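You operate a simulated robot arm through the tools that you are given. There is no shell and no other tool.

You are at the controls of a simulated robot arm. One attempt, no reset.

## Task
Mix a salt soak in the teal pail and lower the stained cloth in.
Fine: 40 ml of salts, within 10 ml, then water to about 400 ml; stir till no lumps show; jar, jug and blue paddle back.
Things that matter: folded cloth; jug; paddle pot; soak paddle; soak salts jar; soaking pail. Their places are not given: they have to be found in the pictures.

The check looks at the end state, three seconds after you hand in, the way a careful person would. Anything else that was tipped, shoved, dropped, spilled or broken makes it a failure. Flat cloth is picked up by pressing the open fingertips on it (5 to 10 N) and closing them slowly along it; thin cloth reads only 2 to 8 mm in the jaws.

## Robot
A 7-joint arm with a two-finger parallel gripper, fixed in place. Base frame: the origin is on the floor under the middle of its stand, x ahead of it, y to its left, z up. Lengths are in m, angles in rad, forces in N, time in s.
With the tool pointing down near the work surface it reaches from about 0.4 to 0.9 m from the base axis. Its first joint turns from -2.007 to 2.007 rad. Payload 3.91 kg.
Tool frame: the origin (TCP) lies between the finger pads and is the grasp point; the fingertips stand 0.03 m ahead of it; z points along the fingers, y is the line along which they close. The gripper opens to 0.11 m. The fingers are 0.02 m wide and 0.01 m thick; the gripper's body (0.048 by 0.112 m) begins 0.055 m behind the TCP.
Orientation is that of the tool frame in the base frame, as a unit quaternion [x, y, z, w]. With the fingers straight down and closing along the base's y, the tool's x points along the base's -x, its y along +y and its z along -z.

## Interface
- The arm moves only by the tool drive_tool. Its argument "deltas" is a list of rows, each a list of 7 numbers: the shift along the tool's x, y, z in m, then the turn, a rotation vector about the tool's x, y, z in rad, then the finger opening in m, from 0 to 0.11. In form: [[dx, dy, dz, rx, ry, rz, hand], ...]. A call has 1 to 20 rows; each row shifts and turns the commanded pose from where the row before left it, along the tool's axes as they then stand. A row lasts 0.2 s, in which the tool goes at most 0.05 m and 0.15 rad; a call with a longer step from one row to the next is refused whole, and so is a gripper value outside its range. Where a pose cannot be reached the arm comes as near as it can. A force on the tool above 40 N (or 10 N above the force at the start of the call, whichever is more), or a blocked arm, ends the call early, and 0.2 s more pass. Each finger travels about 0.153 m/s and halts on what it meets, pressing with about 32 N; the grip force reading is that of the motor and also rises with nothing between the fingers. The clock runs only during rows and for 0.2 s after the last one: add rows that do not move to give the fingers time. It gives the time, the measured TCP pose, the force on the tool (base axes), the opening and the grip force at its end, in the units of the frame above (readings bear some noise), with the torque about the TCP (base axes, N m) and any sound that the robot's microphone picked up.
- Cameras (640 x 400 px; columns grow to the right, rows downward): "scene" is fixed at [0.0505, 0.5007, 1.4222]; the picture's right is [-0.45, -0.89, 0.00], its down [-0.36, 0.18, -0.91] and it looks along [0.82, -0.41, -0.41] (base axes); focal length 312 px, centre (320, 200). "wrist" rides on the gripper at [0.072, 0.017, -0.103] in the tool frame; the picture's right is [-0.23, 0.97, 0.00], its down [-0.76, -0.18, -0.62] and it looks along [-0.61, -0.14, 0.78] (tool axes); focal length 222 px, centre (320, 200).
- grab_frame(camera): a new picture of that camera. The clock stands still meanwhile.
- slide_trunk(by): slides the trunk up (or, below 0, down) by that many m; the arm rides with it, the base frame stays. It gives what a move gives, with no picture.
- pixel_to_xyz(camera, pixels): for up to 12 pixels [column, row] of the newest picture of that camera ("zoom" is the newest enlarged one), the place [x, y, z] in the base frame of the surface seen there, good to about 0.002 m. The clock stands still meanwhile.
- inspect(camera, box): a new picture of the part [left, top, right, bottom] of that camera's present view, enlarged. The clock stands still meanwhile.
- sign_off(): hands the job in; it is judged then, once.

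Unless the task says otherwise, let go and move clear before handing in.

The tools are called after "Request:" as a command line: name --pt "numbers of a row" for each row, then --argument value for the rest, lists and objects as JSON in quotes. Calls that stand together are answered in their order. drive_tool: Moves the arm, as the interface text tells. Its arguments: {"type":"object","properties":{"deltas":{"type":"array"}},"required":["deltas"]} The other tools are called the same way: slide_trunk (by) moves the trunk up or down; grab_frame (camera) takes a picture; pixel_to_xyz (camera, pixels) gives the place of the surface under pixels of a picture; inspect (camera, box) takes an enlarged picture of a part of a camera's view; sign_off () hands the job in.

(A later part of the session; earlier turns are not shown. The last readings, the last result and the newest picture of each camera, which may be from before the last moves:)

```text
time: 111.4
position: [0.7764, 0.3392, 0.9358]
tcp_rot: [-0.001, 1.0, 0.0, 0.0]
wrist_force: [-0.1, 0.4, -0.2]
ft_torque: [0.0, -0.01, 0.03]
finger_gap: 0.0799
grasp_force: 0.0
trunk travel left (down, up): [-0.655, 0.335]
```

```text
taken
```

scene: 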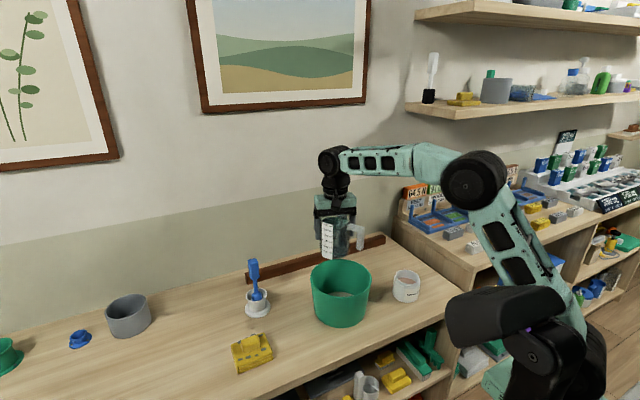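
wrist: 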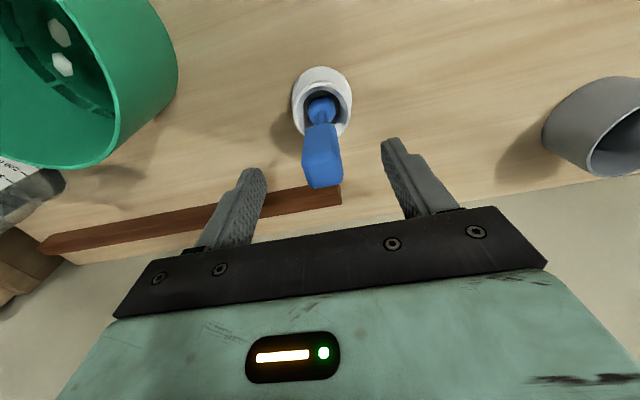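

Good; now a fine adjustment and descent to z≈0.893, then check.

Request:
drive_tool --pt "-0.0025 0.0025 0.01 0 0 0 0.08" --pt "0 0 0.015 0 0 0 0.08" --pt "0 0 0.012 0 0 0 0.08" --pt "0 0 0.006 0 0 0 0.08" --pt "0 0 0 0 0 0 0.08" --pt "0 0 0 0 0 0 0.08"

Request:
grab_frame --camera "wrist"

```text
time: 112.8
position: [0.7784, 0.3412, 0.8932]
tcp_rot: [0.0, 1.0, 0.0, 0.001]
wrist_force: [-0.1, 1.0, -0.5]
ft_torque: [0.0, 0.0, 0.01]
finger_gap: 0.0805
grasp_force: 0.1
trunk travel left (down, up): [-0.655, 0.335]
```

```text
taken
```

wrist: 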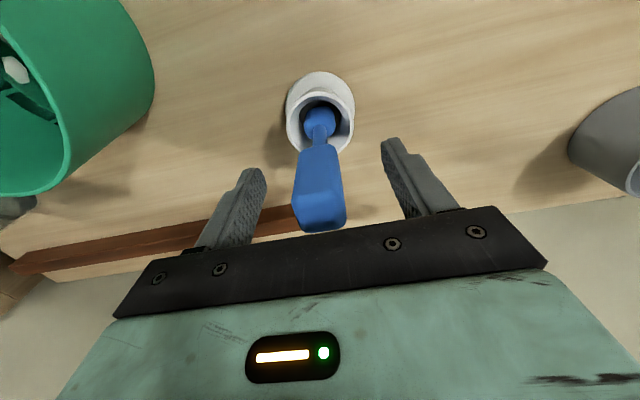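

In position. Closing gently on the handle.

Request:
drive_tool --pt "0 0 0 0 0 0 0.06" --pt "0 0 0 0 0 0 0.045" --pt "0 0 0 0 0 0 0.036" --pt "0 0 0 0 0 0 0.031" --pt "0 0 0 0 0 0 0.027" --pt "0 0 0 0 0 0 0.024" --pt "0 0 0 0 0 0 0.02" --pt "0 0 0 0 0 0 0.014" --pt "0 0 0 0 0 0 0.01" --pt "0 0 0 0 0 0 0.01"

Request:
grab_frame --camera "wrist"

Request:
inspect --camera "scene" --box '[210, 200, 310, 330]'

```text
time: 115.0
position: [0.778, 0.3397, 0.8929]
tcp_rot: [0.0, 1.0, 0.0, 0.001]
wrist_force: [-0.3, -0.3, -0.4]
ft_torque: [-0.12, -0.02, -0.01]
finger_gap: 0.0251
grasp_force: 32.4
trunk travel left (down, up): [-0.655, 0.335]
```

```text
taken
```

wrist: 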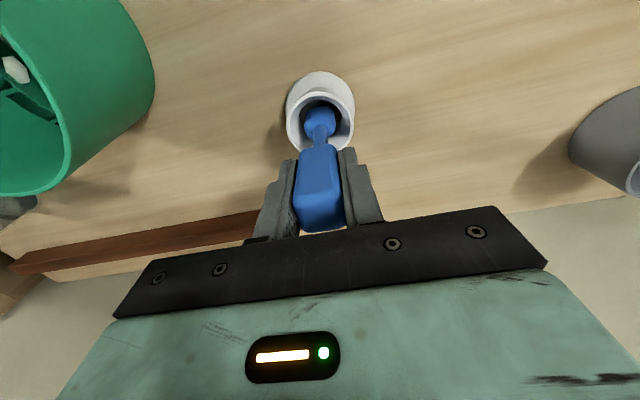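

```text
3.08 times, centred on (260, 265) of scene
```

zoom: 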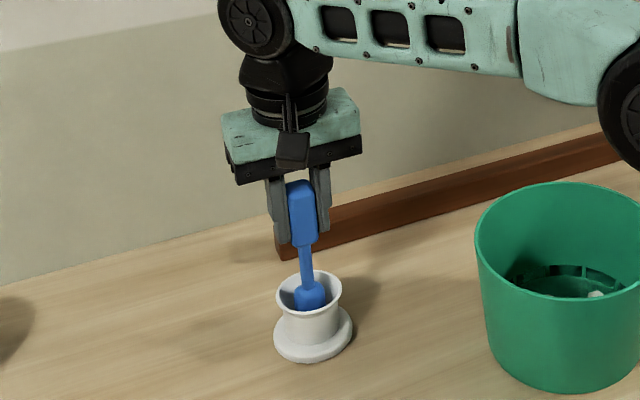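

Handle gripped at 25 mm. Lifting slowly straight up to clear the pot.

Request:
drive_tool --pt "0 0 -0.004 0 0 0 0.01" --pt "0 0 -0.008 0 0 0 0.01" --pt "0 0 -0.012 0 0 0 0.01" --pt "0 0 -0.014 0 0 0 0.01" --pt "0 0 -0.016 0 0 0 0.01" --pt "0 0 -0.016 0 0 0 0.01" --pt "0 0 -0.01 0 0 0 0.01" --pt "0 0 0 0 0 0 0.01" --pt "0 0 0 0 0 0 0.01"

Request:
inspect --camera "scene" --box '[210, 200, 310, 330]'

Request:
grab_frame --camera "wrist"

```text
time: 117.0
position: [0.7729, 0.3368, 0.9713]
tcp_rot: [-0.001, 1.0, -0.001, 0.0]
wrist_force: [0.2, 0.5, -1.2]
ft_torque: [0.03, -0.01, 0.01]
finger_gap: 0.0253
grasp_force: 32.0
out of reach, approached as far as the arm can: row 5, 7
trunk travel left (down, up): [-0.655, 0.335]
```

```text
3.08 times, centred on (260, 265) of scene
```

zoom: 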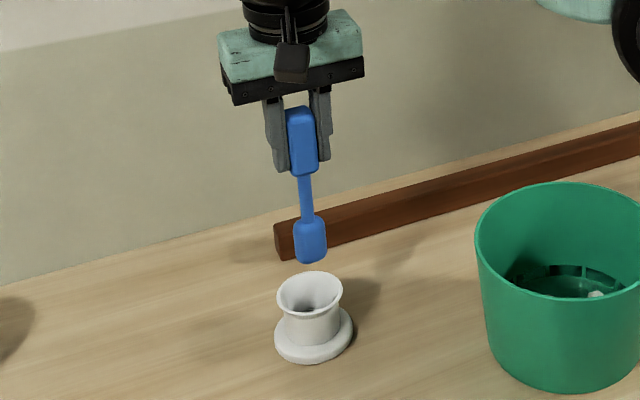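

```text
taken
```

wrist: 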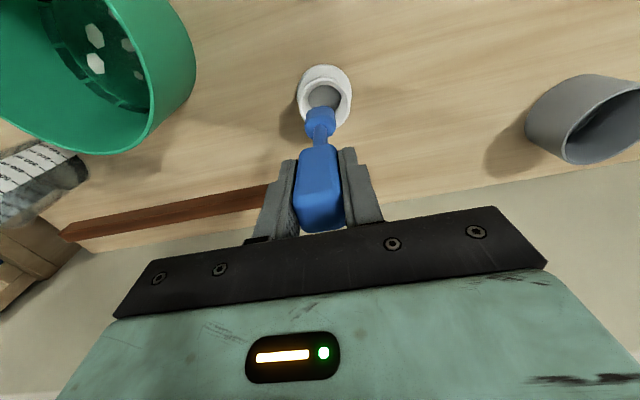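

The paddle is out and the pot undisturbed. I'll measure the blade's bottom relative to the TCP.

Request:
inspect --camera "scene" --box '[225, 230, 305, 320]'

Request:
pixel_to_xyz --camera "scene" --pixels '[[261, 284]]'

```text
4.44 times, centred on (265, 275) of scene
```

zoom: 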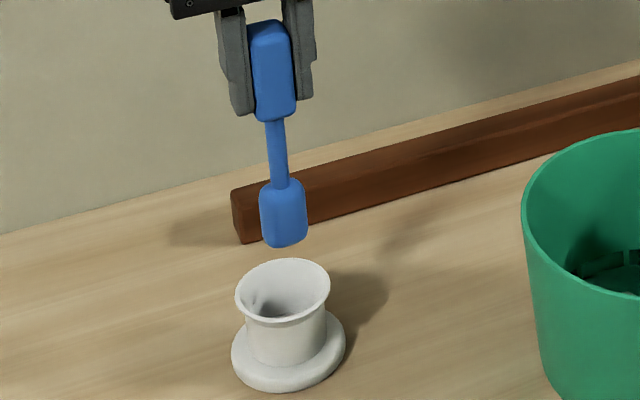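

```text
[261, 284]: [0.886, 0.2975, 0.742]
```

Request:
pixel_to_xyz --camera "zoom" --pixels '[[285, 240], [285, 235], [283, 215], [263, 220], [304, 220], [282, 185], [276, 150], [272, 110], [270, 40], [283, 245], [240, 285], [328, 285]]'

```text
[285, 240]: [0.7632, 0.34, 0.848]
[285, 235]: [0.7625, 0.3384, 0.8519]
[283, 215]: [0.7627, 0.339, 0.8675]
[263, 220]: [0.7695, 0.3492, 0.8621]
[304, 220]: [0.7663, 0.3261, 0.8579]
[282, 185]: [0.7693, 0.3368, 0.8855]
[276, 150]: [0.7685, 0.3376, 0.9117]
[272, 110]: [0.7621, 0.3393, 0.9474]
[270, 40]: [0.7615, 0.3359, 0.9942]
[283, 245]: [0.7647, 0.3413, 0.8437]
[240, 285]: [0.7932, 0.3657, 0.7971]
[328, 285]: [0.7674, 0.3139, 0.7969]
```

Blade bottom is 0.13 m below the TCP. I'll rise while moving inward, then carry the paddle over the pail centre (0.669, 0.122).

Request:
drive_tool --pt "0.01 -0.006 -0.008 0 0 0 0.01" --pt "0.012 -0.01 -0.012 0 0 0 0.01" --pt "0.012 -0.01 -0.012 0 0 0 0.01" --pt "0.012 -0.01 -0.012 0 0 0 0.01" --pt "0.012 -0.012 -0.008 0 0 0 0.01" --pt "0.006 -0.02 0 0 0 0 0.01" --pt "0.006 -0.022 0 0 0 0 0.01" --pt "0.006 -0.022 0 0 0 0 0.01" --pt "0.006 -0.022 0 0 0 0 0.01" --pt "0.006 -0.022 0 0 0 0 0.01" --pt "0.006 -0.022 0 0 0 0 0.01" --pt "0.005 -0.022 0 0 0 0 0.01" --pt "0.004 -0.015 0 0 0 0 0.01" --pt "0 0 0 0 0 0 0.01" --pt "0 0 0 0 0 0 0.01"

Request:
grab_frame --camera "wrist"

Request:
inspect --camera "scene" --box '[270, 190, 400, 330]'

```text
time: 120.2
position: [0.6687, 0.1229, 1.0218]
tcp_rot: [-0.001, 1.0, 0.001, 0.001]
wrist_force: [0.2, 0.0, 0.1]
ft_torque: [-0.02, -0.04, -0.01]
finger_gap: 0.0251
grasp_force: 31.6
trunk travel left (down, up): [-0.655, 0.335]
```

```text
taken
```

wrist: 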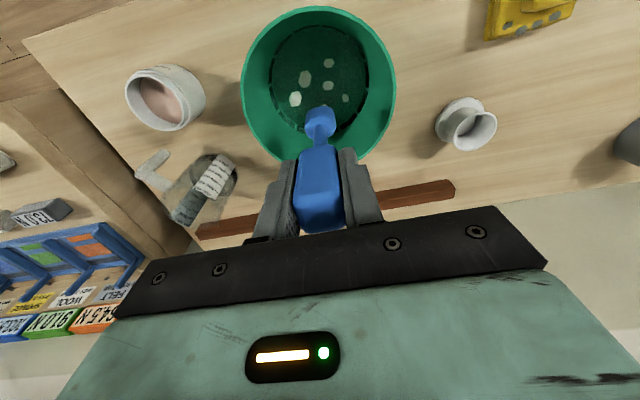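

```text
2.86 times, centred on (335, 260) of scene
```

zoom: 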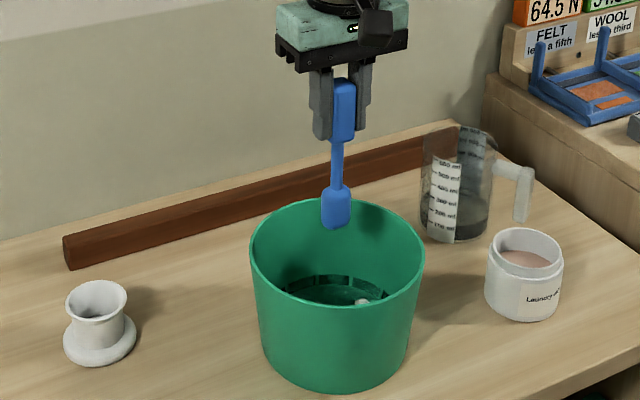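

The paddle is above the pail's centre; lumps are visible at (305,78), (295,98) etc. I'll lower it slowly to TCP z≈0.882 so the blade sits just above the floor.

Request:
drive_tool --pt "0 0 0.015 0 0 0 0.01" --pt "0 0 0.02 0 0 0 0.01" --pt "0 0 0.02 0 0 0 0.01" --pt "0 0 0.02 0 0 0 0.01" --pt "0 0 0.02 0 0 0 0.01" --pt "0 0 0.015 0 0 0 0.01" --pt "0 0 0.012 0 0 0 0.01" --pt "0 0 0.008 0 0 0 0.01" --pt "0 0 0.006 0 0 0 0.01" --pt "0 0 0.004 0 0 0 0.01" --pt "0 0 0 0 0 0 0.01"

Request:
inspect --camera "scene" --box '[270, 190, 400, 330]'

Request:
grab_frame --camera "wrist"

```text
time: 122.6
position: [0.6692, 0.1218, 0.8843]
tcp_rot: [-0.001, 1.0, 0.0, 0.001]
wrist_force: [0.1, -0.2, -0.9]
ft_torque: [0.0, 0.01, -0.01]
finger_gap: 0.0251
grasp_force: 31.3
trunk travel left (down, up): [-0.655, 0.335]
```

```text
2.86 times, centred on (335, 260) of scene
```

zoom: 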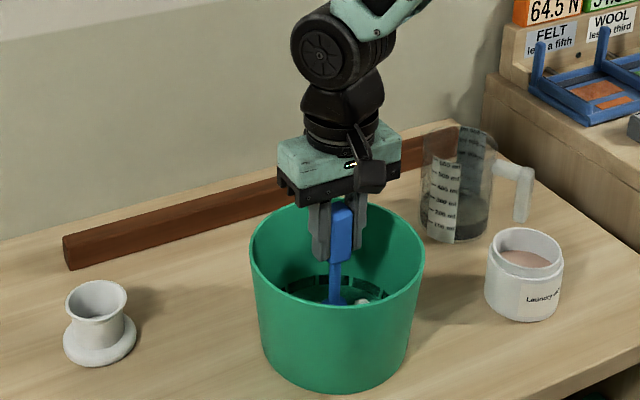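

```text
taken
```

wrist: 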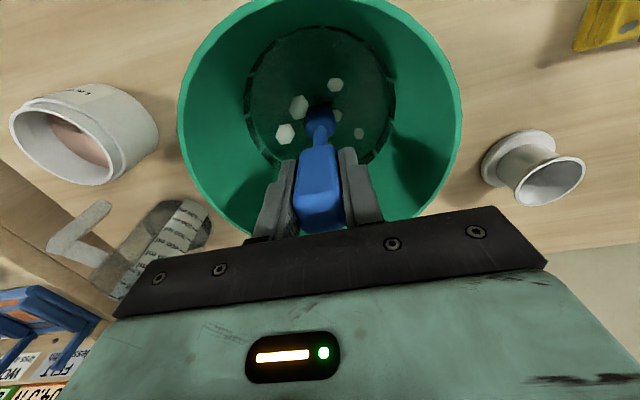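

The blade is submerged with clearance all round. I'll stir in circles of ~38 mm radius.

Request:
drive_tool --pt "0.019 0 0 0 0 0 0.01" --pt "0.019 0 0 0 0 0 0.01" --pt "-0.0051 0.019 0 0 0 0 0.01" --pt "-0.0139 0.0139 0 0 0 0 0.01" --pt "-0.019 0.0051 0 0 0 0 0.01" --pt "-0.019 -0.0051 0 0 0 0 0.01" --pt "-0.0139 -0.0139 0 0 0 0 0.01" --pt "-0.0051 -0.019 0 0 0 0 0.01" --pt "0.0051 -0.019 0 0 0 0 0.01" --pt "0.0139 -0.0139 0 0 0 0 0.01" --pt "0.019 -0.0051 0 0 0 0 0.01" --pt "0.019 0.0051 0 0 0 0 0.01" --pt "0.0139 0.0139 0 0 0 0 0.01" --pt "0.0051 0.019 0 0 0 0 0.01" --pt "-0.0051 0.019 0 0 0 0 0.01" --pt "-0.0139 0.0139 0 0 0 0 0.01" --pt "-0.019 0.0051 0 0 0 0 0.01" --pt "-0.019 -0.0051 0 0 0 0 0.01" --pt "-0.0139 -0.0139 0 0 0 0 0.01" --pt "-0.0051 -0.019 0 0 0 0 0.01"

Request:
grab_frame --camera "wrist"

Request:
inspect --camera "scene" --box '[270, 190, 400, 330]'

```text
time: 126.8
position: [0.7088, 0.1202, 0.8836]
tcp_rot: [-0.001, 1.0, 0.0, 0.0]
wrist_force: [0.8, 0.1, -0.6]
ft_torque: [-0.01, -0.01, 0.01]
finger_gap: 0.0253
grasp_force: 31.7
trunk travel left (down, up): [-0.655, 0.335]
```

```text
taken
```

wrist: 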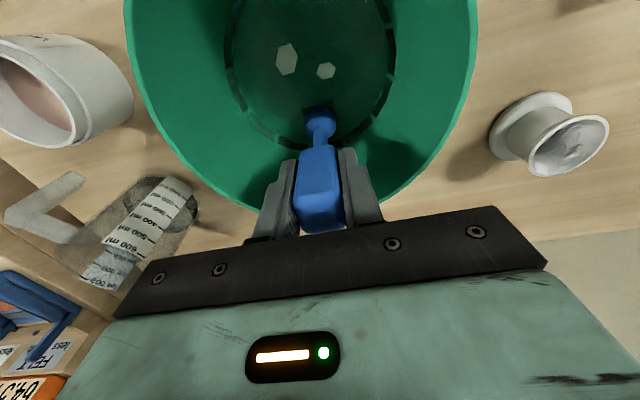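

```text
2.86 times, centred on (335, 260) of scene
```

zoom: 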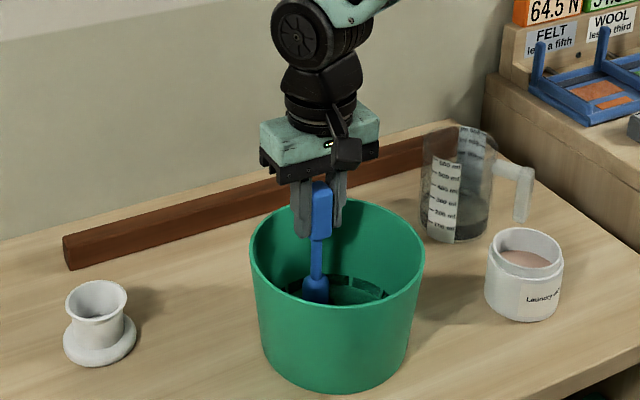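

Fewer lumps now (two visible at (287,58) and (326,71)). Stirring more.

Request:
drive_tool --pt "0.0051 -0.019 0 0 0 0 0.01" --pt "0.0139 -0.0139 0 0 0 0 0.01" --pt "0.019 -0.0051 0 0 0 0 0.01" --pt "0.019 0.0051 0 0 0 0 0.01" --pt "0.0139 0.0139 0 0 0 0 0.01" --pt "0.0051 0.019 0 0 0 0 0.01" --pt "-0.0051 0.019 0 0 0 0 0.01" --pt "-0.0139 0.0139 0 0 0 0 0.01" --pt "-0.019 0.0051 0 0 0 0 0.01" --pt "-0.019 -0.0051 0 0 0 0 0.01" --pt "-0.0139 -0.0139 0 0 0 0 0.01" --pt "-0.0051 -0.019 0 0 0 0 0.01" --pt "0.0051 -0.019 0 0 0 0 0.01" --pt "0.0139 -0.0139 0 0 0 0 0.01" --pt "0.019 -0.0051 0 0 0 0 0.01" --pt "0.019 0.0051 0 0 0 0 0.01" --pt "0.0139 0.0139 0 0 0 0 0.01" --pt "0.0051 0.019 0 0 0 0 0.01"

Request:
grab_frame --camera "wrist"

Request:
inspect --camera "scene" --box '[270, 190, 400, 330]'

```text
time: 130.6
position: [0.6329, 0.1195, 0.8841]
tcp_rot: [-0.001, 1.0, 0.001, 0.001]
wrist_force: [-0.8, 0.0, -0.1]
ft_torque: [-0.02, 0.02, -0.02]
finger_gap: 0.0254
grasp_force: 32.1
trunk travel left (down, up): [-0.655, 0.335]
```

```text
taken
```

wrist: 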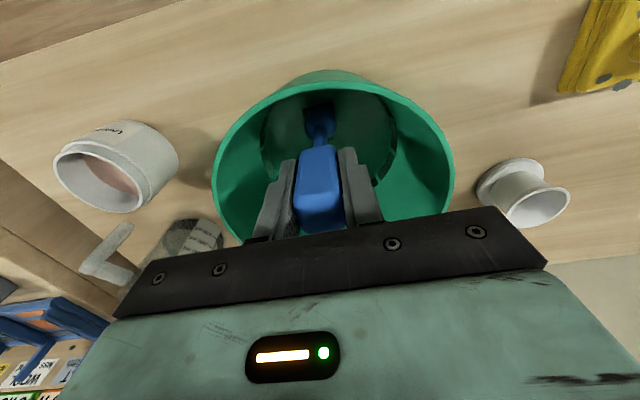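

```text
2.86 times, centred on (335, 260) of scene
```

zoom: 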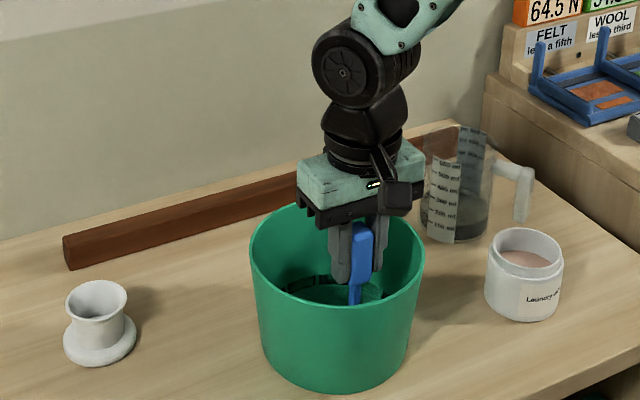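

No lumps are visible from this view. I'll do another 1.5 turns to be sure, ending on the far side.

Request:
drive_tool --pt "-0.0051 0.019 0 0 0 0 0.01" --pt "-0.0139 0.0139 0 0 0 0 0.01" --pt "-0.019 0.0051 0 0 0 0 0.01" --pt "-0.019 -0.0051 0 0 0 0 0.01" --pt "-0.0139 -0.0139 0 0 0 0 0.01" --pt "-0.0051 -0.019 0 0 0 0 0.01" --pt "0.0051 -0.019 0 0 0 0 0.01" --pt "0.0139 -0.0139 0 0 0 0 0.01" --pt "0.019 -0.0051 0 0 0 0 0.01" --pt "0.019 0.0051 0 0 0 0 0.01" --pt "0.0139 0.0139 0 0 0 0 0.01" --pt "0.0051 0.019 0 0 0 0 0.01" --pt "-0.0051 0.019 0 0 0 0 0.01" --pt "-0.0139 0.0139 0 0 0 0 0.01" --pt "-0.019 0.0051 0 0 0 0 0.01" --pt "-0.019 -0.0051 0 0 0 0 0.01" --pt "-0.0139 -0.0139 0 0 0 0 0.01" --pt "-0.0051 -0.019 0 0 0 0 0.01"

Request:
inspect --camera "wrist" --box '[180, 0, 440, 170]'

Request:
inspect --camera "scene" --box '[300, 240, 385, 330]'

```text
time: 134.4
position: [0.709, 0.122, 0.884]
tcp_rot: [-0.001, 1.0, 0.0, 0.0]
wrist_force: [-0.3, 0.2, -0.7]
ft_torque: [-0.02, -0.01, 0.01]
finger_gap: 0.0253
grasp_force: 31.2
trunk travel left (down, up): [-0.655, 0.335]
```

```text
2.35 times, centred on (310, 85) of wrist
```

zoom: 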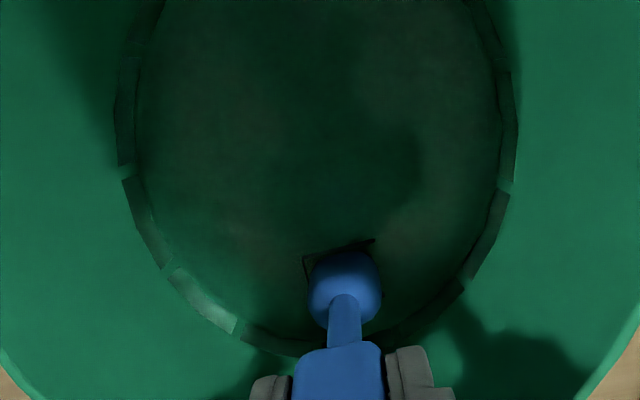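

```text
4.44 times, centred on (342, 285) of scene
```

zoom: 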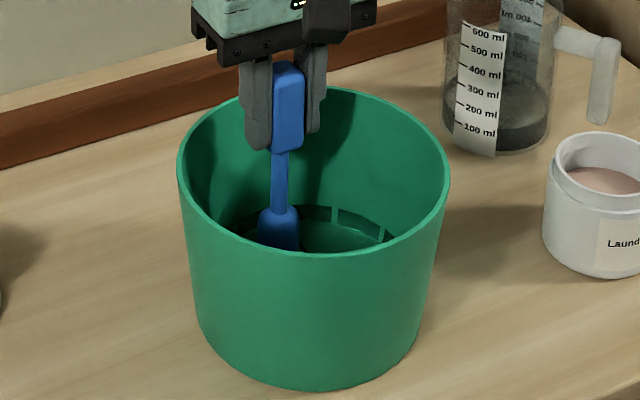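

No lumps remain in either view. One more full turn for margin, then back to centre.

Request:
drive_tool --pt "0.0051 -0.019 0 0 0 0 0.01" --pt "0.0139 -0.0139 0 0 0 0 0.01" --pt "0.019 -0.0051 0 0 0 0 0.01" --pt "0.019 0.0051 0 0 0 0 0.01" --pt "0.0139 0.0139 0 0 0 0 0.01" --pt "0.0051 0.019 0 0 0 0 0.01" --pt "-0.0051 0.019 0 0 0 0 0.01" --pt "-0.0139 0.0139 0 0 0 0 0.01" --pt "-0.019 0.0051 0 0 0 0 0.01" --pt "-0.019 -0.0051 0 0 0 0 0.01" --pt "-0.0139 -0.0139 0 0 0 0 0.01" --pt "-0.0051 -0.019 0 0 0 0 0.01" --pt "0.012 0 0 0 0 0 0.01" --pt "0.012 0 0 0 0 0 0.01" --pt "0.014 0 0 0 0 0 0.01" --pt "0 0 0 0 0 0 0.01" --pt "0 0 0 0 0 0 0.01"

Request:
drive_tool --pt "0 0 -0.006 0 0 0 0.01" --pt "0 0 -0.008 0 0 0 0.01" --pt "0 0 -0.01 0 0 0 0.01" --pt "0 0 -0.01 0 0 0 0.01" --pt "0 0 -0.012 0 0 0 0.01" --pt "0 0 -0.015 0 0 0 0.01" --pt "0 0 -0.02 0 0 0 0.01" --pt "0 0 -0.02 0 0 0 0.01" --pt "0 0 -0.02 0 0 0 0.01" --pt "0 0 -0.017 0 0 0 0.01" --pt "0 0 0 0 0 0 0.01" --pt "0 0 0 0 0 0 0.01" --pt "0 0 0 0 0 0 0.01" --pt "0 0 0 0 0 0 0.01"

Request:
grab_frame --camera "wrist"

Request:
inspect --camera "scene" --box '[270, 190, 400, 330]'

```text
time: 138.0
position: [0.669, 0.1205, 0.884]
tcp_rot: [-0.001, 1.0, 0.0, 0.001]
wrist_force: [-1.0, 0.5, 0.1]
ft_torque: [0.03, -0.03, 0.02]
finger_gap: 0.0251
grasp_force: 31.6
trunk travel left (down, up): [-0.655, 0.335]
```

```text
time: 141.0
position: [0.6679, 0.1223, 1.0239]
tcp_rot: [-0.002, 1.0, -0.001, 0.0]
wrist_force: [0.4, -0.5, -0.1]
ft_torque: [-0.02, 0.0, 0.02]
finger_gap: 0.0251
grasp_force: 32.1
trunk travel left (down, up): [-0.655, 0.335]
```

```text
taken
```

wrist: 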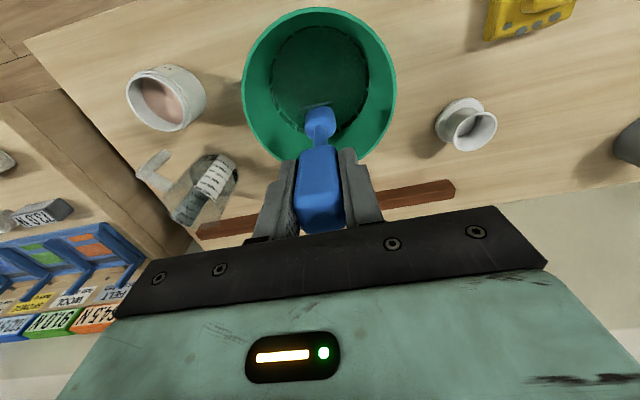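

```text
2.86 times, centred on (335, 260) of scene
```

zoom: 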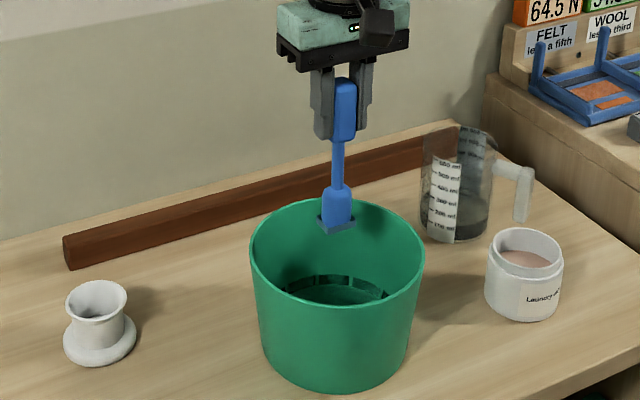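

The soak is clear of lumps. There's a small square plate-like thing at the blade's lower end (zoom (337,222)); I'll take a closer look before returning the paddle.

Request:
inspect --camera "scene" --box '[310, 235, 360, 285]'

Request:
inspect --camera "wrist" --box '[230, 10, 410, 165]'

```text
8.00 times, centred on (335, 260) of scene
```

zoom: 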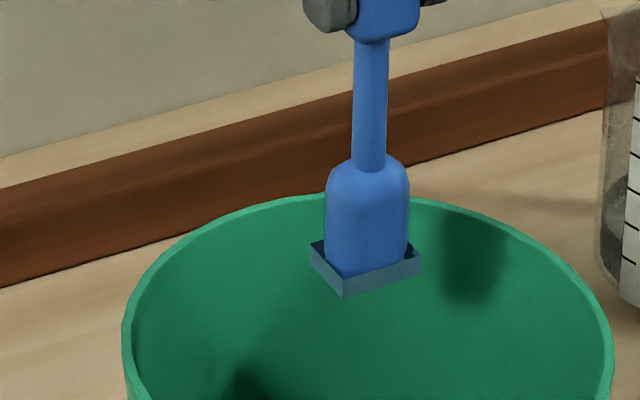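

```text
2.58 times, centred on (320, 88) of wrist
```

zoom: 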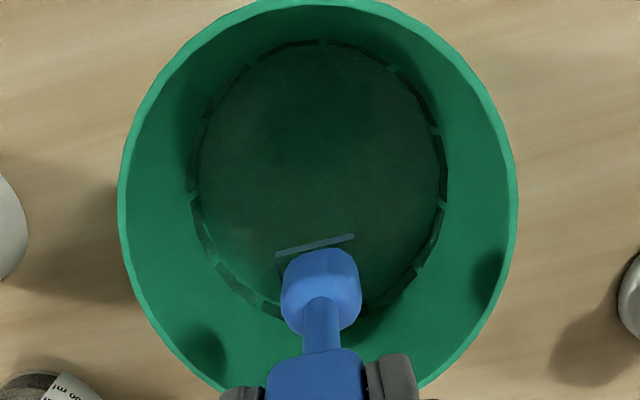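

That's only a wet band on the blade. I'll let it drain over the pail for 3 s, then raise the trunk 0.055 m for best reach at the pot.

Request:
drive_tool --pt "0 0 0 0 0 0 0.01" --pt "0 0 0 0 0 0 0.01" --pt "0 0 0 0 0 0 0.01" --pt "0 0 0 0 0 0 0.01" --pt "0 0 0 0 0 0 0.01" --pt "0 0 0 0 0 0 0.01" --pt "0 0 0 0 0 0 0.01" --pt "0 0 0 0 0 0 0.01" --pt "0 0 0 0 0 0 0.01" --pt "0 0 0 0 0 0 0.01" --pt "0 0 0 0 0 0 0.01" --pt "0 0 0 0 0 0 0.01" --pt "0 0 0 0 0 0 0.01" --pt "0 0 0 0 0 0 0.01" --pt "0 0 0 0 0 0 0.01"

Request:
slide_trunk --by 0.055

Request:
inspect --camera "scene" --box '[300, 210, 370, 285]'

```text
time: 144.2
position: [0.6681, 0.1228, 1.0232]
tcp_rot: [-0.001, 1.0, 0.0, 0.002]
wrist_force: [-0.2, 0.2, 0.4]
ft_torque: [0.02, 0.03, -0.02]
finger_gap: 0.0253
grasp_force: 32.4
trunk travel left (down, up): [-0.655, 0.335]
```

```text
time: 145.1
position: [0.6685, 0.1213, 1.0772]
tcp_rot: [-0.001, 1.0, 0.0, 0.001]
wrist_force: [-0.5, 0.3, 0.5]
ft_torque: [-0.03, 0.0, -0.04]
finger_gap: 0.0251
grasp_force: 32.1
trunk travel left (down, up): [-0.71, 0.28]
```

```text
5.33 times, centred on (335, 248) of scene
```

zoom: 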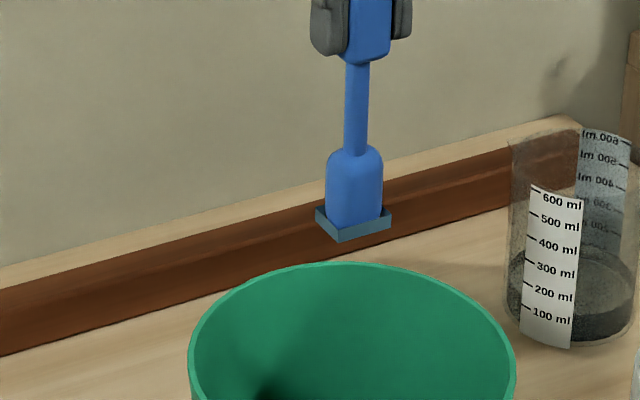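

Now carrying the paddle back above its pot.

Request:
drive_tool --pt "-0.005 0.014 0.002 0 0 0 0.01" --pt "-0.008 0.022 0.004 0 0 0 0.01" --pt "-0.008 0.022 0.004 0 0 0 0.01" --pt "-0.008 0.022 0.004 0 0 0 0.01" --pt "-0.008 0.022 0.004 0 0 0 0.01" --pt "-0.008 0.022 0.004 0 0 0 0.01" --pt "-0.008 0.022 0.004 0 0 0 0.01" --pt "-0.008 0.022 0.004 0 0 0 0.01" --pt "-0.008 0.014 0.01 0 0 0 0.01" --pt "-0.01 0.01 0.014 0 0 0 0.01" --pt "-0.01 0.01 0.014 0 0 0 0.01" --pt "-0.01 0.01 0.014 0 0 0 0.01" --pt "-0.011 0.007 0.014 0 0 0 0.01" --pt "0 0 0 0 0 0 0.01" --pt "0 0 0 0 0 0 0.01"

Request:
grab_frame --camera "wrist"

Request:
inspect --camera "scene" --box '[210, 200, 310, 330]'

```text
time: 148.3
position: [0.7748, 0.3366, 0.9822]
tcp_rot: [-0.001, 1.0, -0.001, 0.0]
wrist_force: [-0.6, -0.4, -0.3]
ft_torque: [-0.01, 0.0, -0.01]
finger_gap: 0.0252
grasp_force: 31.9
out of reach, approached as far as the arm can: row 13
trunk travel left (down, up): [-0.71, 0.28]
```

```text
taken
```

wrist: 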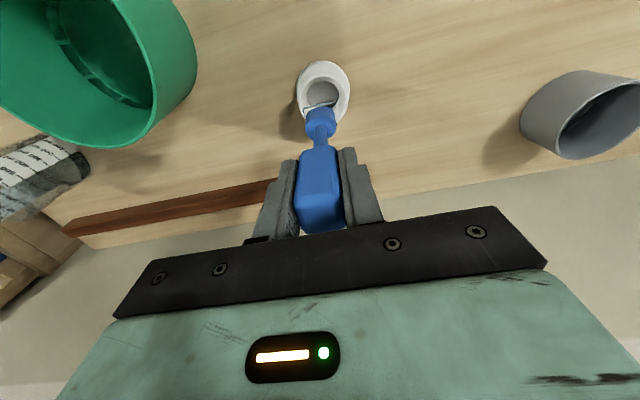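

```text
3.08 times, centred on (260, 265) of scene
```

zoom: 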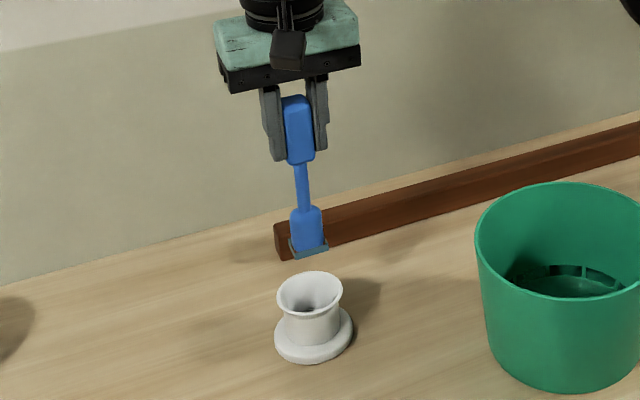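

The arm is ~4 mm short radially at this height. Reach improves lower down, so I'll descend to z≈0.94 (blade still above the pot rim) while shifting outward, and check.

Request:
drive_tool --pt "-0.001 0.001 0.012 0 0 0 0.01" --pt "-0.001 0.001 0.012 0 0 0 0.01" --pt "-0.0015 0.0015 0.012 0 0 0 0.01" --pt "0 0 0.006 0 0 0 0.01" --pt "0 0 0 0 0 0 0.01" --pt "0 0 0 0 0 0 0.01"

Request:
inspect --camera "wrist" --box '[270, 50, 370, 160]'

Request:
inspect --camera "scene" --box '[225, 230, 305, 320]'

```text
time: 149.7
position: [0.7771, 0.3407, 0.9408]
tcp_rot: [-0.001, 1.0, 0.0, 0.001]
wrist_force: [0.6, 0.2, -0.3]
ft_torque: [-0.03, 0.02, 0.02]
finger_gap: 0.0252
grasp_force: 31.9
trunk travel left (down, up): [-0.71, 0.28]
```

```text
3.64 times, centred on (320, 105) of wrist
```

zoom: 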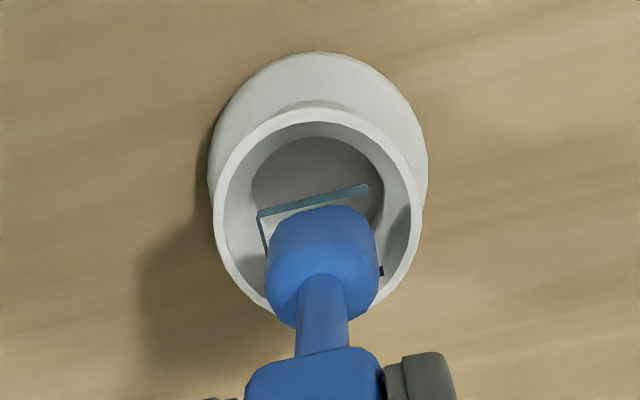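

```text
4.44 times, centred on (265, 275) of scene
```

zoom: 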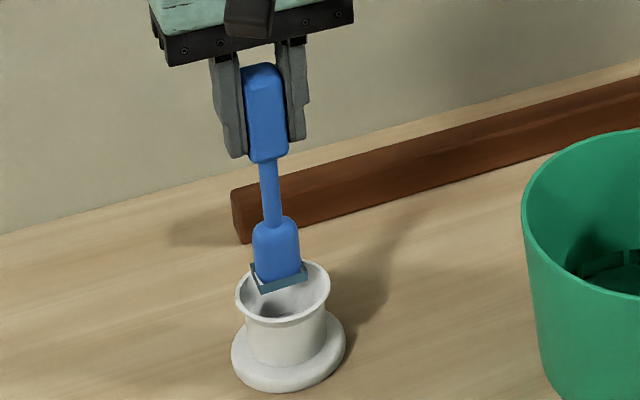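

The blade is centred over the pot (TCP (0.777, 0.341)). Inserting slowly down to the original grasp height.

Request:
drive_tool --pt "-0.0005 -0.0005 0.01 0 0 0 0.01" --pt "0 0 0.01 0 0 0 0.01" --pt "0 0 0.01 0 0 0 0.01" --pt "0 0 0.008 0 0 0 0.01" --pt "0 0 0.005 0 0 0 0.01" --pt "0 0 0.002 0 0 0 0.01" --pt "0 0 0 0 0 0 0.01" --pt "0 0 0 0 0 0 0.01"

Request:
inspect --camera "scene" --box '[225, 230, 305, 320]'

Request:
grab_frame --camera "wrist"

```text
time: 151.5
position: [0.7787, 0.3404, 0.8945]
tcp_rot: [-0.002, 1.0, 0.001, 0.001]
wrist_force: [0.6, -2.0, 0.3]
ft_torque: [-0.21, -0.19, -0.01]
finger_gap: 0.0253
grasp_force: 32.1
trunk travel left (down, up): [-0.71, 0.28]
```

```text
4.44 times, centred on (265, 275) of scene
```

zoom: 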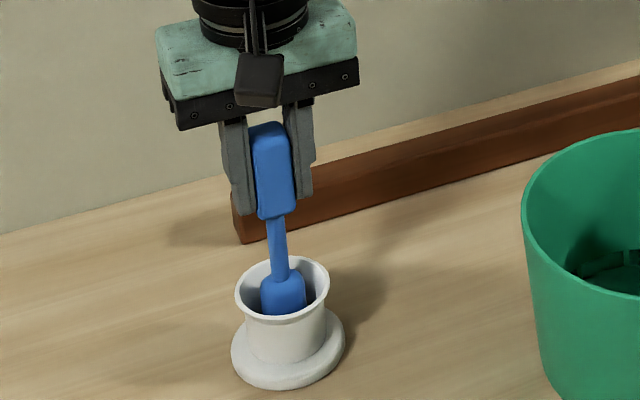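

```text
taken
```

wrist: 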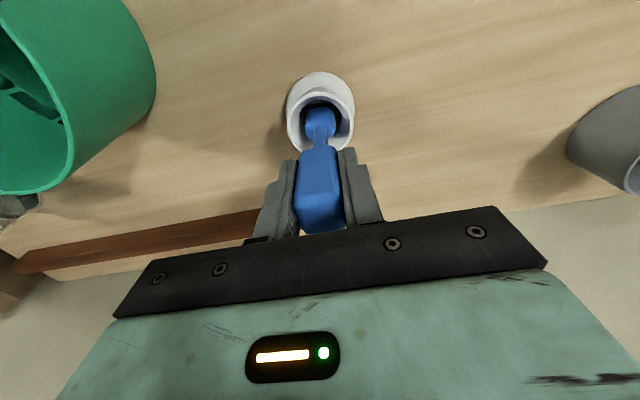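

The blade is seated in the pot with only slight side contact (2 N). I'll lower 1 mm more and open the fingers gently.

Request:
drive_tool --pt "0 0 0.001 0 0 0 0.01" --pt "0 0 0 0 0 0 0.02" --pt "0 0 0 0 0 0 0.026" --pt "0 0 0 0 0 0 0.03" --pt "0 0 0 0 0 0 0.036" --pt "0 0 0 0 0 0 0.045" --pt "0 0 0 0 0 0 0.06" --pt "0 0 0 0 0 0 0.08" --pt "0 0 0 0 0 0 0.08"

Request:
inspect --camera "scene" --box '[225, 230, 305, 320]'

Request:
grab_frame --camera "wrist"

```text
time: 153.5
position: [0.7785, 0.3395, 0.8927]
tcp_rot: [-0.001, 1.0, -0.001, 0.001]
wrist_force: [-1.8, -0.2, 0.1]
ft_torque: [0.02, 0.02, 0.0]
finger_gap: 0.08
grasp_force: 0.0
trunk travel left (down, up): [-0.71, 0.28]
```

```text
4.44 times, centred on (265, 275) of scene
```

zoom: 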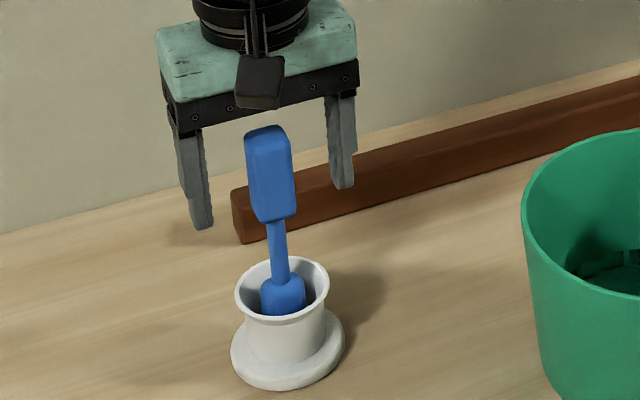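

```text
taken
```

wrist: 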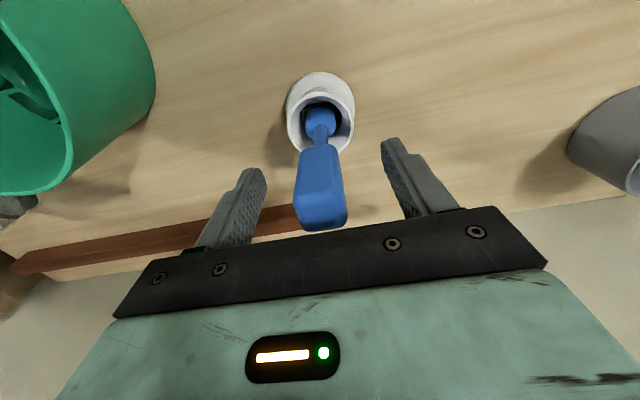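

The paddle stands in its pot. Rising straight up to clear the handle, then moving toward the cloth for a look.

Request:
drive_tool --pt "0 0 -0.01 0 0 0 0.08" --pt "0 0 -0.015 0 0 0 0.08" --pt "0 0 -0.02 0 0 0 0.08" --pt "0 0 -0.025 0 0 0 0.08" --pt "0.002 0 -0.025 0 0 0 0.08" --pt "0.01 0 -0.025 0 0 0 0.08" --pt "0.02 0 -0.015 0 0 0 0.09" --pt "0.03 0.005 0 0 0 0 0.1" --pt "0.03 0.008 0 0 0 0 0.1" --pt "0.03 0.008 0 0 0 0 0.1" --pt "0.03 0.008 0 0 0 0 0.1" --pt "0.03 0.008 0 0 0 0 0.1" --pt "0.02 0.008 0 0 0 0 0.1" --pt "0 0 0 0 0 0 0.1"

Request:
grab_frame --camera "wrist"

Request:
grab_frame --camera "scene"

```text
time: 156.5
position: [0.5756, 0.3852, 1.0285]
tcp_rot: [-0.001, 1.0, 0.0, 0.001]
wrist_force: [-0.4, 0.3, 0.3]
ft_torque: [0.0, 0.0, -0.01]
finger_gap: 0.1
grasp_force: 0.0
trunk travel left (down, up): [-0.71, 0.28]
```

```text
taken
```

wrist: 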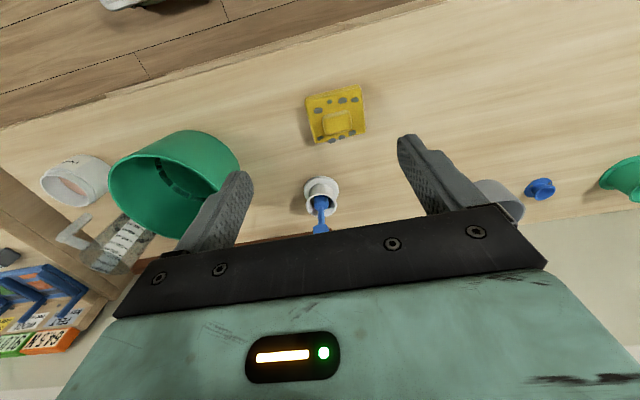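

```text
taken
```

scene: 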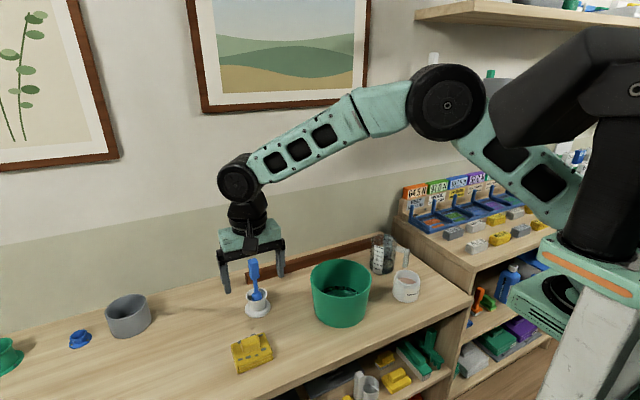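

Everything remains in place. Now a closer look at the cloth at (337,115) in the wrist view.

Request:
inspect --camera "wrist" --box '[290, 70, 385, 160]'

Request:
pixel_to_xyz --camera "wrist" --pixels '[[338, 123], [338, 115], [338, 130], [326, 125], [350, 121], [322, 113], [349, 110], [327, 137], [352, 132], [309, 98], [360, 88], [316, 142]]'

```text
4.44 times, centred on (338, 115) of wrist
```

zoom: 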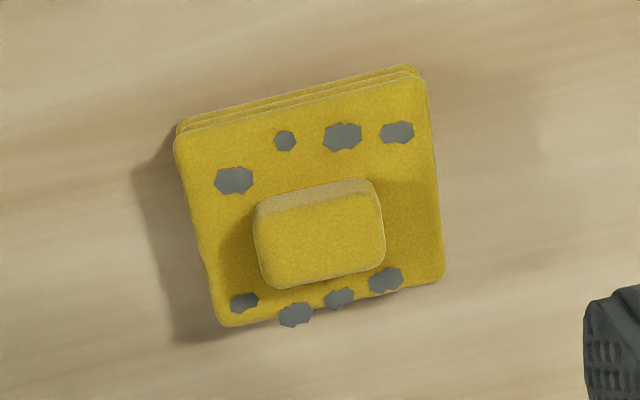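

```text
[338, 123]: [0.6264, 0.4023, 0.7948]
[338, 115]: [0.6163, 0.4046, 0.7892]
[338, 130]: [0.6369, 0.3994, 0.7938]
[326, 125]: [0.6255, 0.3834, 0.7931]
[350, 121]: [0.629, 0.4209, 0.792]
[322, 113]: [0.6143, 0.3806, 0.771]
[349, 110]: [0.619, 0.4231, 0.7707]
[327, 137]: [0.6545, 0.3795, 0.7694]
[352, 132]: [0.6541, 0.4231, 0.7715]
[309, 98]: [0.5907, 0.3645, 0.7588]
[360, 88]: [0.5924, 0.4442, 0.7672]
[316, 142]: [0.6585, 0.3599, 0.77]
```

The folded cloth has a raised tab centred at about (0.628, 0.402), ~26×42 mm, top z 0.7945. I'll move above it and straddle it along y.

Request:
drive_tool --pt "-0.01 0.003 0.01 0 0 0 0.09" --pt "-0.015 0.005 0.02 0 0 0 0.08" --pt "-0.015 0.005 0.025 0 0 0 0.08" --pt "-0.0125 0.004 0.025 0 0 0 0.08" --pt "0 0 0.025 0 0 0 0.08" --pt "0 0 0.02 0 0 0 0.08" --pt "0 0 0.01 0 0 0 0.08" --pt "0 0 0 0 0 0 0.08" --pt "0 0 0 0 0 0 0.08"

Request:
grab_frame --camera "wrist"

Request:
pixel_to_xyz --camera "wrist" --pixels '[[318, 120], [300, 120], [335, 120], [318, 130], [318, 110], [318, 140], [290, 120], [345, 120]]'

```text
time: 158.5
position: [0.629, 0.4016, 0.8936]
tcp_rot: [-0.001, 1.0, 0.0, 0.002]
wrist_force: [-0.4, 0.7, -0.1]
ft_torque: [0.02, -0.04, 0.05]
finger_gap: 0.08
grasp_force: 0.1
trunk travel left (down, up): [-0.71, 0.28]
```

```text
taken
```

wrist: 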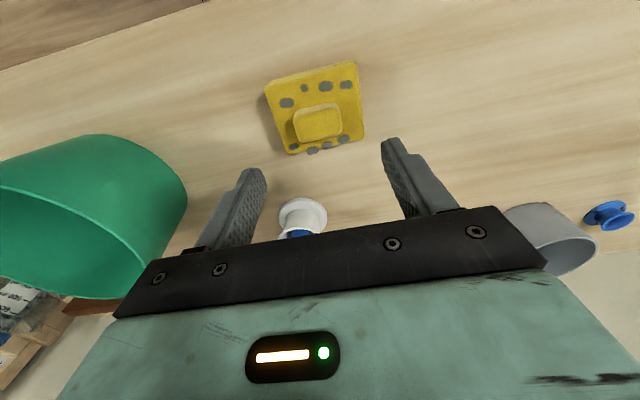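

```text
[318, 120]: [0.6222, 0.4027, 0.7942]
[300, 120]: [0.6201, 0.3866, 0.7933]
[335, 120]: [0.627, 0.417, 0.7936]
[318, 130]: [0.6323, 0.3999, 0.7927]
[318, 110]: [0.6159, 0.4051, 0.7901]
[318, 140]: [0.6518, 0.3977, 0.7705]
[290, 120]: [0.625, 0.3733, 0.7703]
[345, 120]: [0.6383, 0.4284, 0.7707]
```

Aligned with the tab (centre (0.627,0.402)). Descending so the fingertips sit just above the cloth's top layer.

Request:
drive_tool --pt "0.001 0 0.02 0 0 0 0.08" --pt "0 0 0.02 0 0 0 0.08" --pt "0 0 0.02 0 0 0 0.08" --pt "0 0 0.015 0 0 0 0.08" --pt "0 0 0.008 0 0 0 0.08" --pt "0 0 0.005 0 0 0 0.08" --pt "0 0 0 0 0 0 0.08" --pt "0 0 0 0 0 0 0.08"

Request:
grab_frame --camera "wrist"

Request:
inspect --camera "scene" --box '[200, 270, 300, 390]'

```text
time: 160.3
position: [0.6297, 0.4032, 0.8052]
tcp_rot: [-0.001, 1.0, 0.0, 0.0]
wrist_force: [-0.7, -0.2, -0.7]
ft_torque: [-0.04, -0.01, -0.02]
finger_gap: 0.0799
grasp_force: 0.1
trunk travel left (down, up): [-0.71, 0.28]
```

```text
taken
```

wrist: 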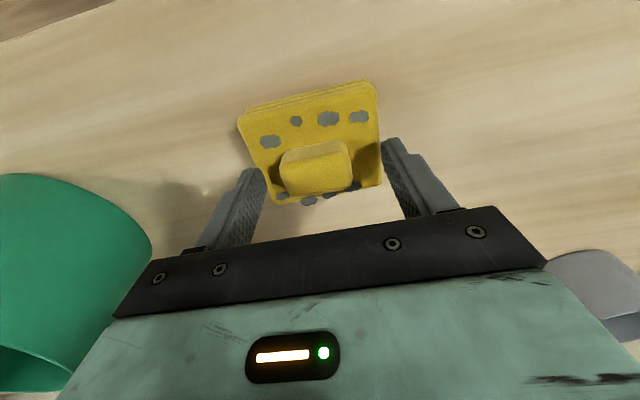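

```text
3.33 times, centred on (250, 330) of scene
```

zoom: 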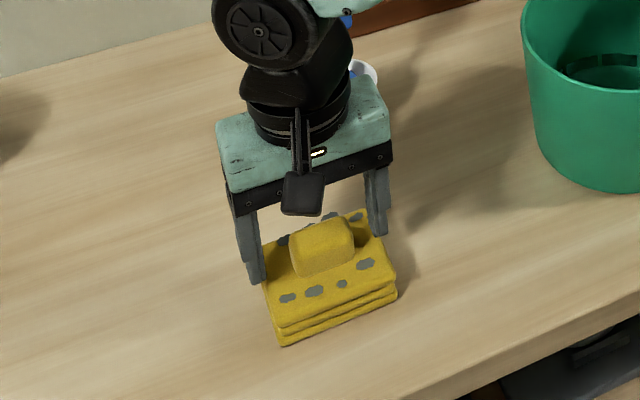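

The fingers straddle the tab. I notice a small bright speck at (205,192) in the wrist view; I'll zoom on it before closing.

Request:
inspect --camera "wrist" --box '[160, 160, 260, 230]'

Request:
pixel_to_xyz --camera "wrist" --pixels '[[205, 192], [206, 189], [200, 185], [215, 185]]'

```text
5.71 times, centred on (210, 195) of wrist
```

zoom: 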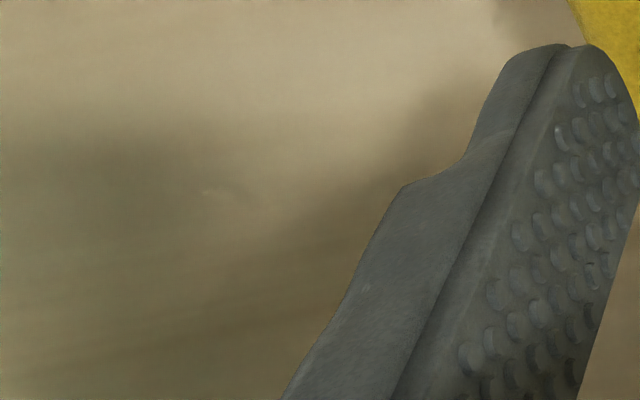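

```text
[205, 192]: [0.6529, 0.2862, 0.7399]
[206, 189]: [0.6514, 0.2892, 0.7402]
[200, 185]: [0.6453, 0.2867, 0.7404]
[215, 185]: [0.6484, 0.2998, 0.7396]
```

That's just a gap between shadows. Now closing slowly on the tab.

Request:
drive_tool --pt "0.002 -0.001 0.002 0 0 0 0.07" --pt "0 0 0 0 0 0 0.058" --pt "0 0 0 0 0 0 0.05" --pt "0 0 0 0 0 0 0.045" --pt "0 0 0 0 0 0 0.042" --pt "0 0 0 0 0 0 0.038" --pt "0 0 0 0 0 0 0.034" --pt "0 0 0 0 0 0 0.03" --pt "0 0 0 0 0 0 0.025" --pt "0 0 0 0 0 0 0.02" --pt "0 0 0 0 0 0 0.02"

Request:
grab_frame --camera "wrist"

Request:
inspect --camera "scene" --box '[200, 270, 300, 390]'

```text
time: 162.7
position: [0.6256, 0.4017, 0.8033]
tcp_rot: [-0.001, 1.0, 0.0, 0.002]
wrist_force: [0.5, -1.4, 1.4]
ft_torque: [0.0, -0.01, -0.02]
finger_gap: 0.0443
grasp_force: 31.5
trunk travel left (down, up): [-0.71, 0.28]
```

```text
taken
```

wrist: 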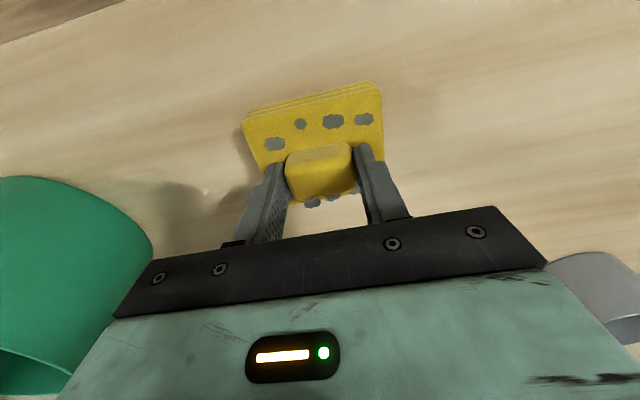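

```text
3.33 times, centred on (250, 330) of scene
```

zoom: 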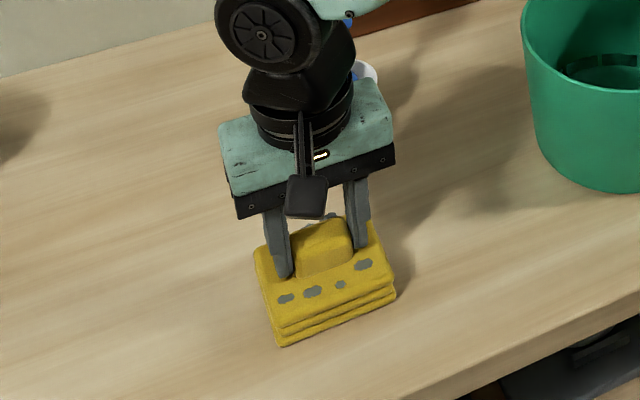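

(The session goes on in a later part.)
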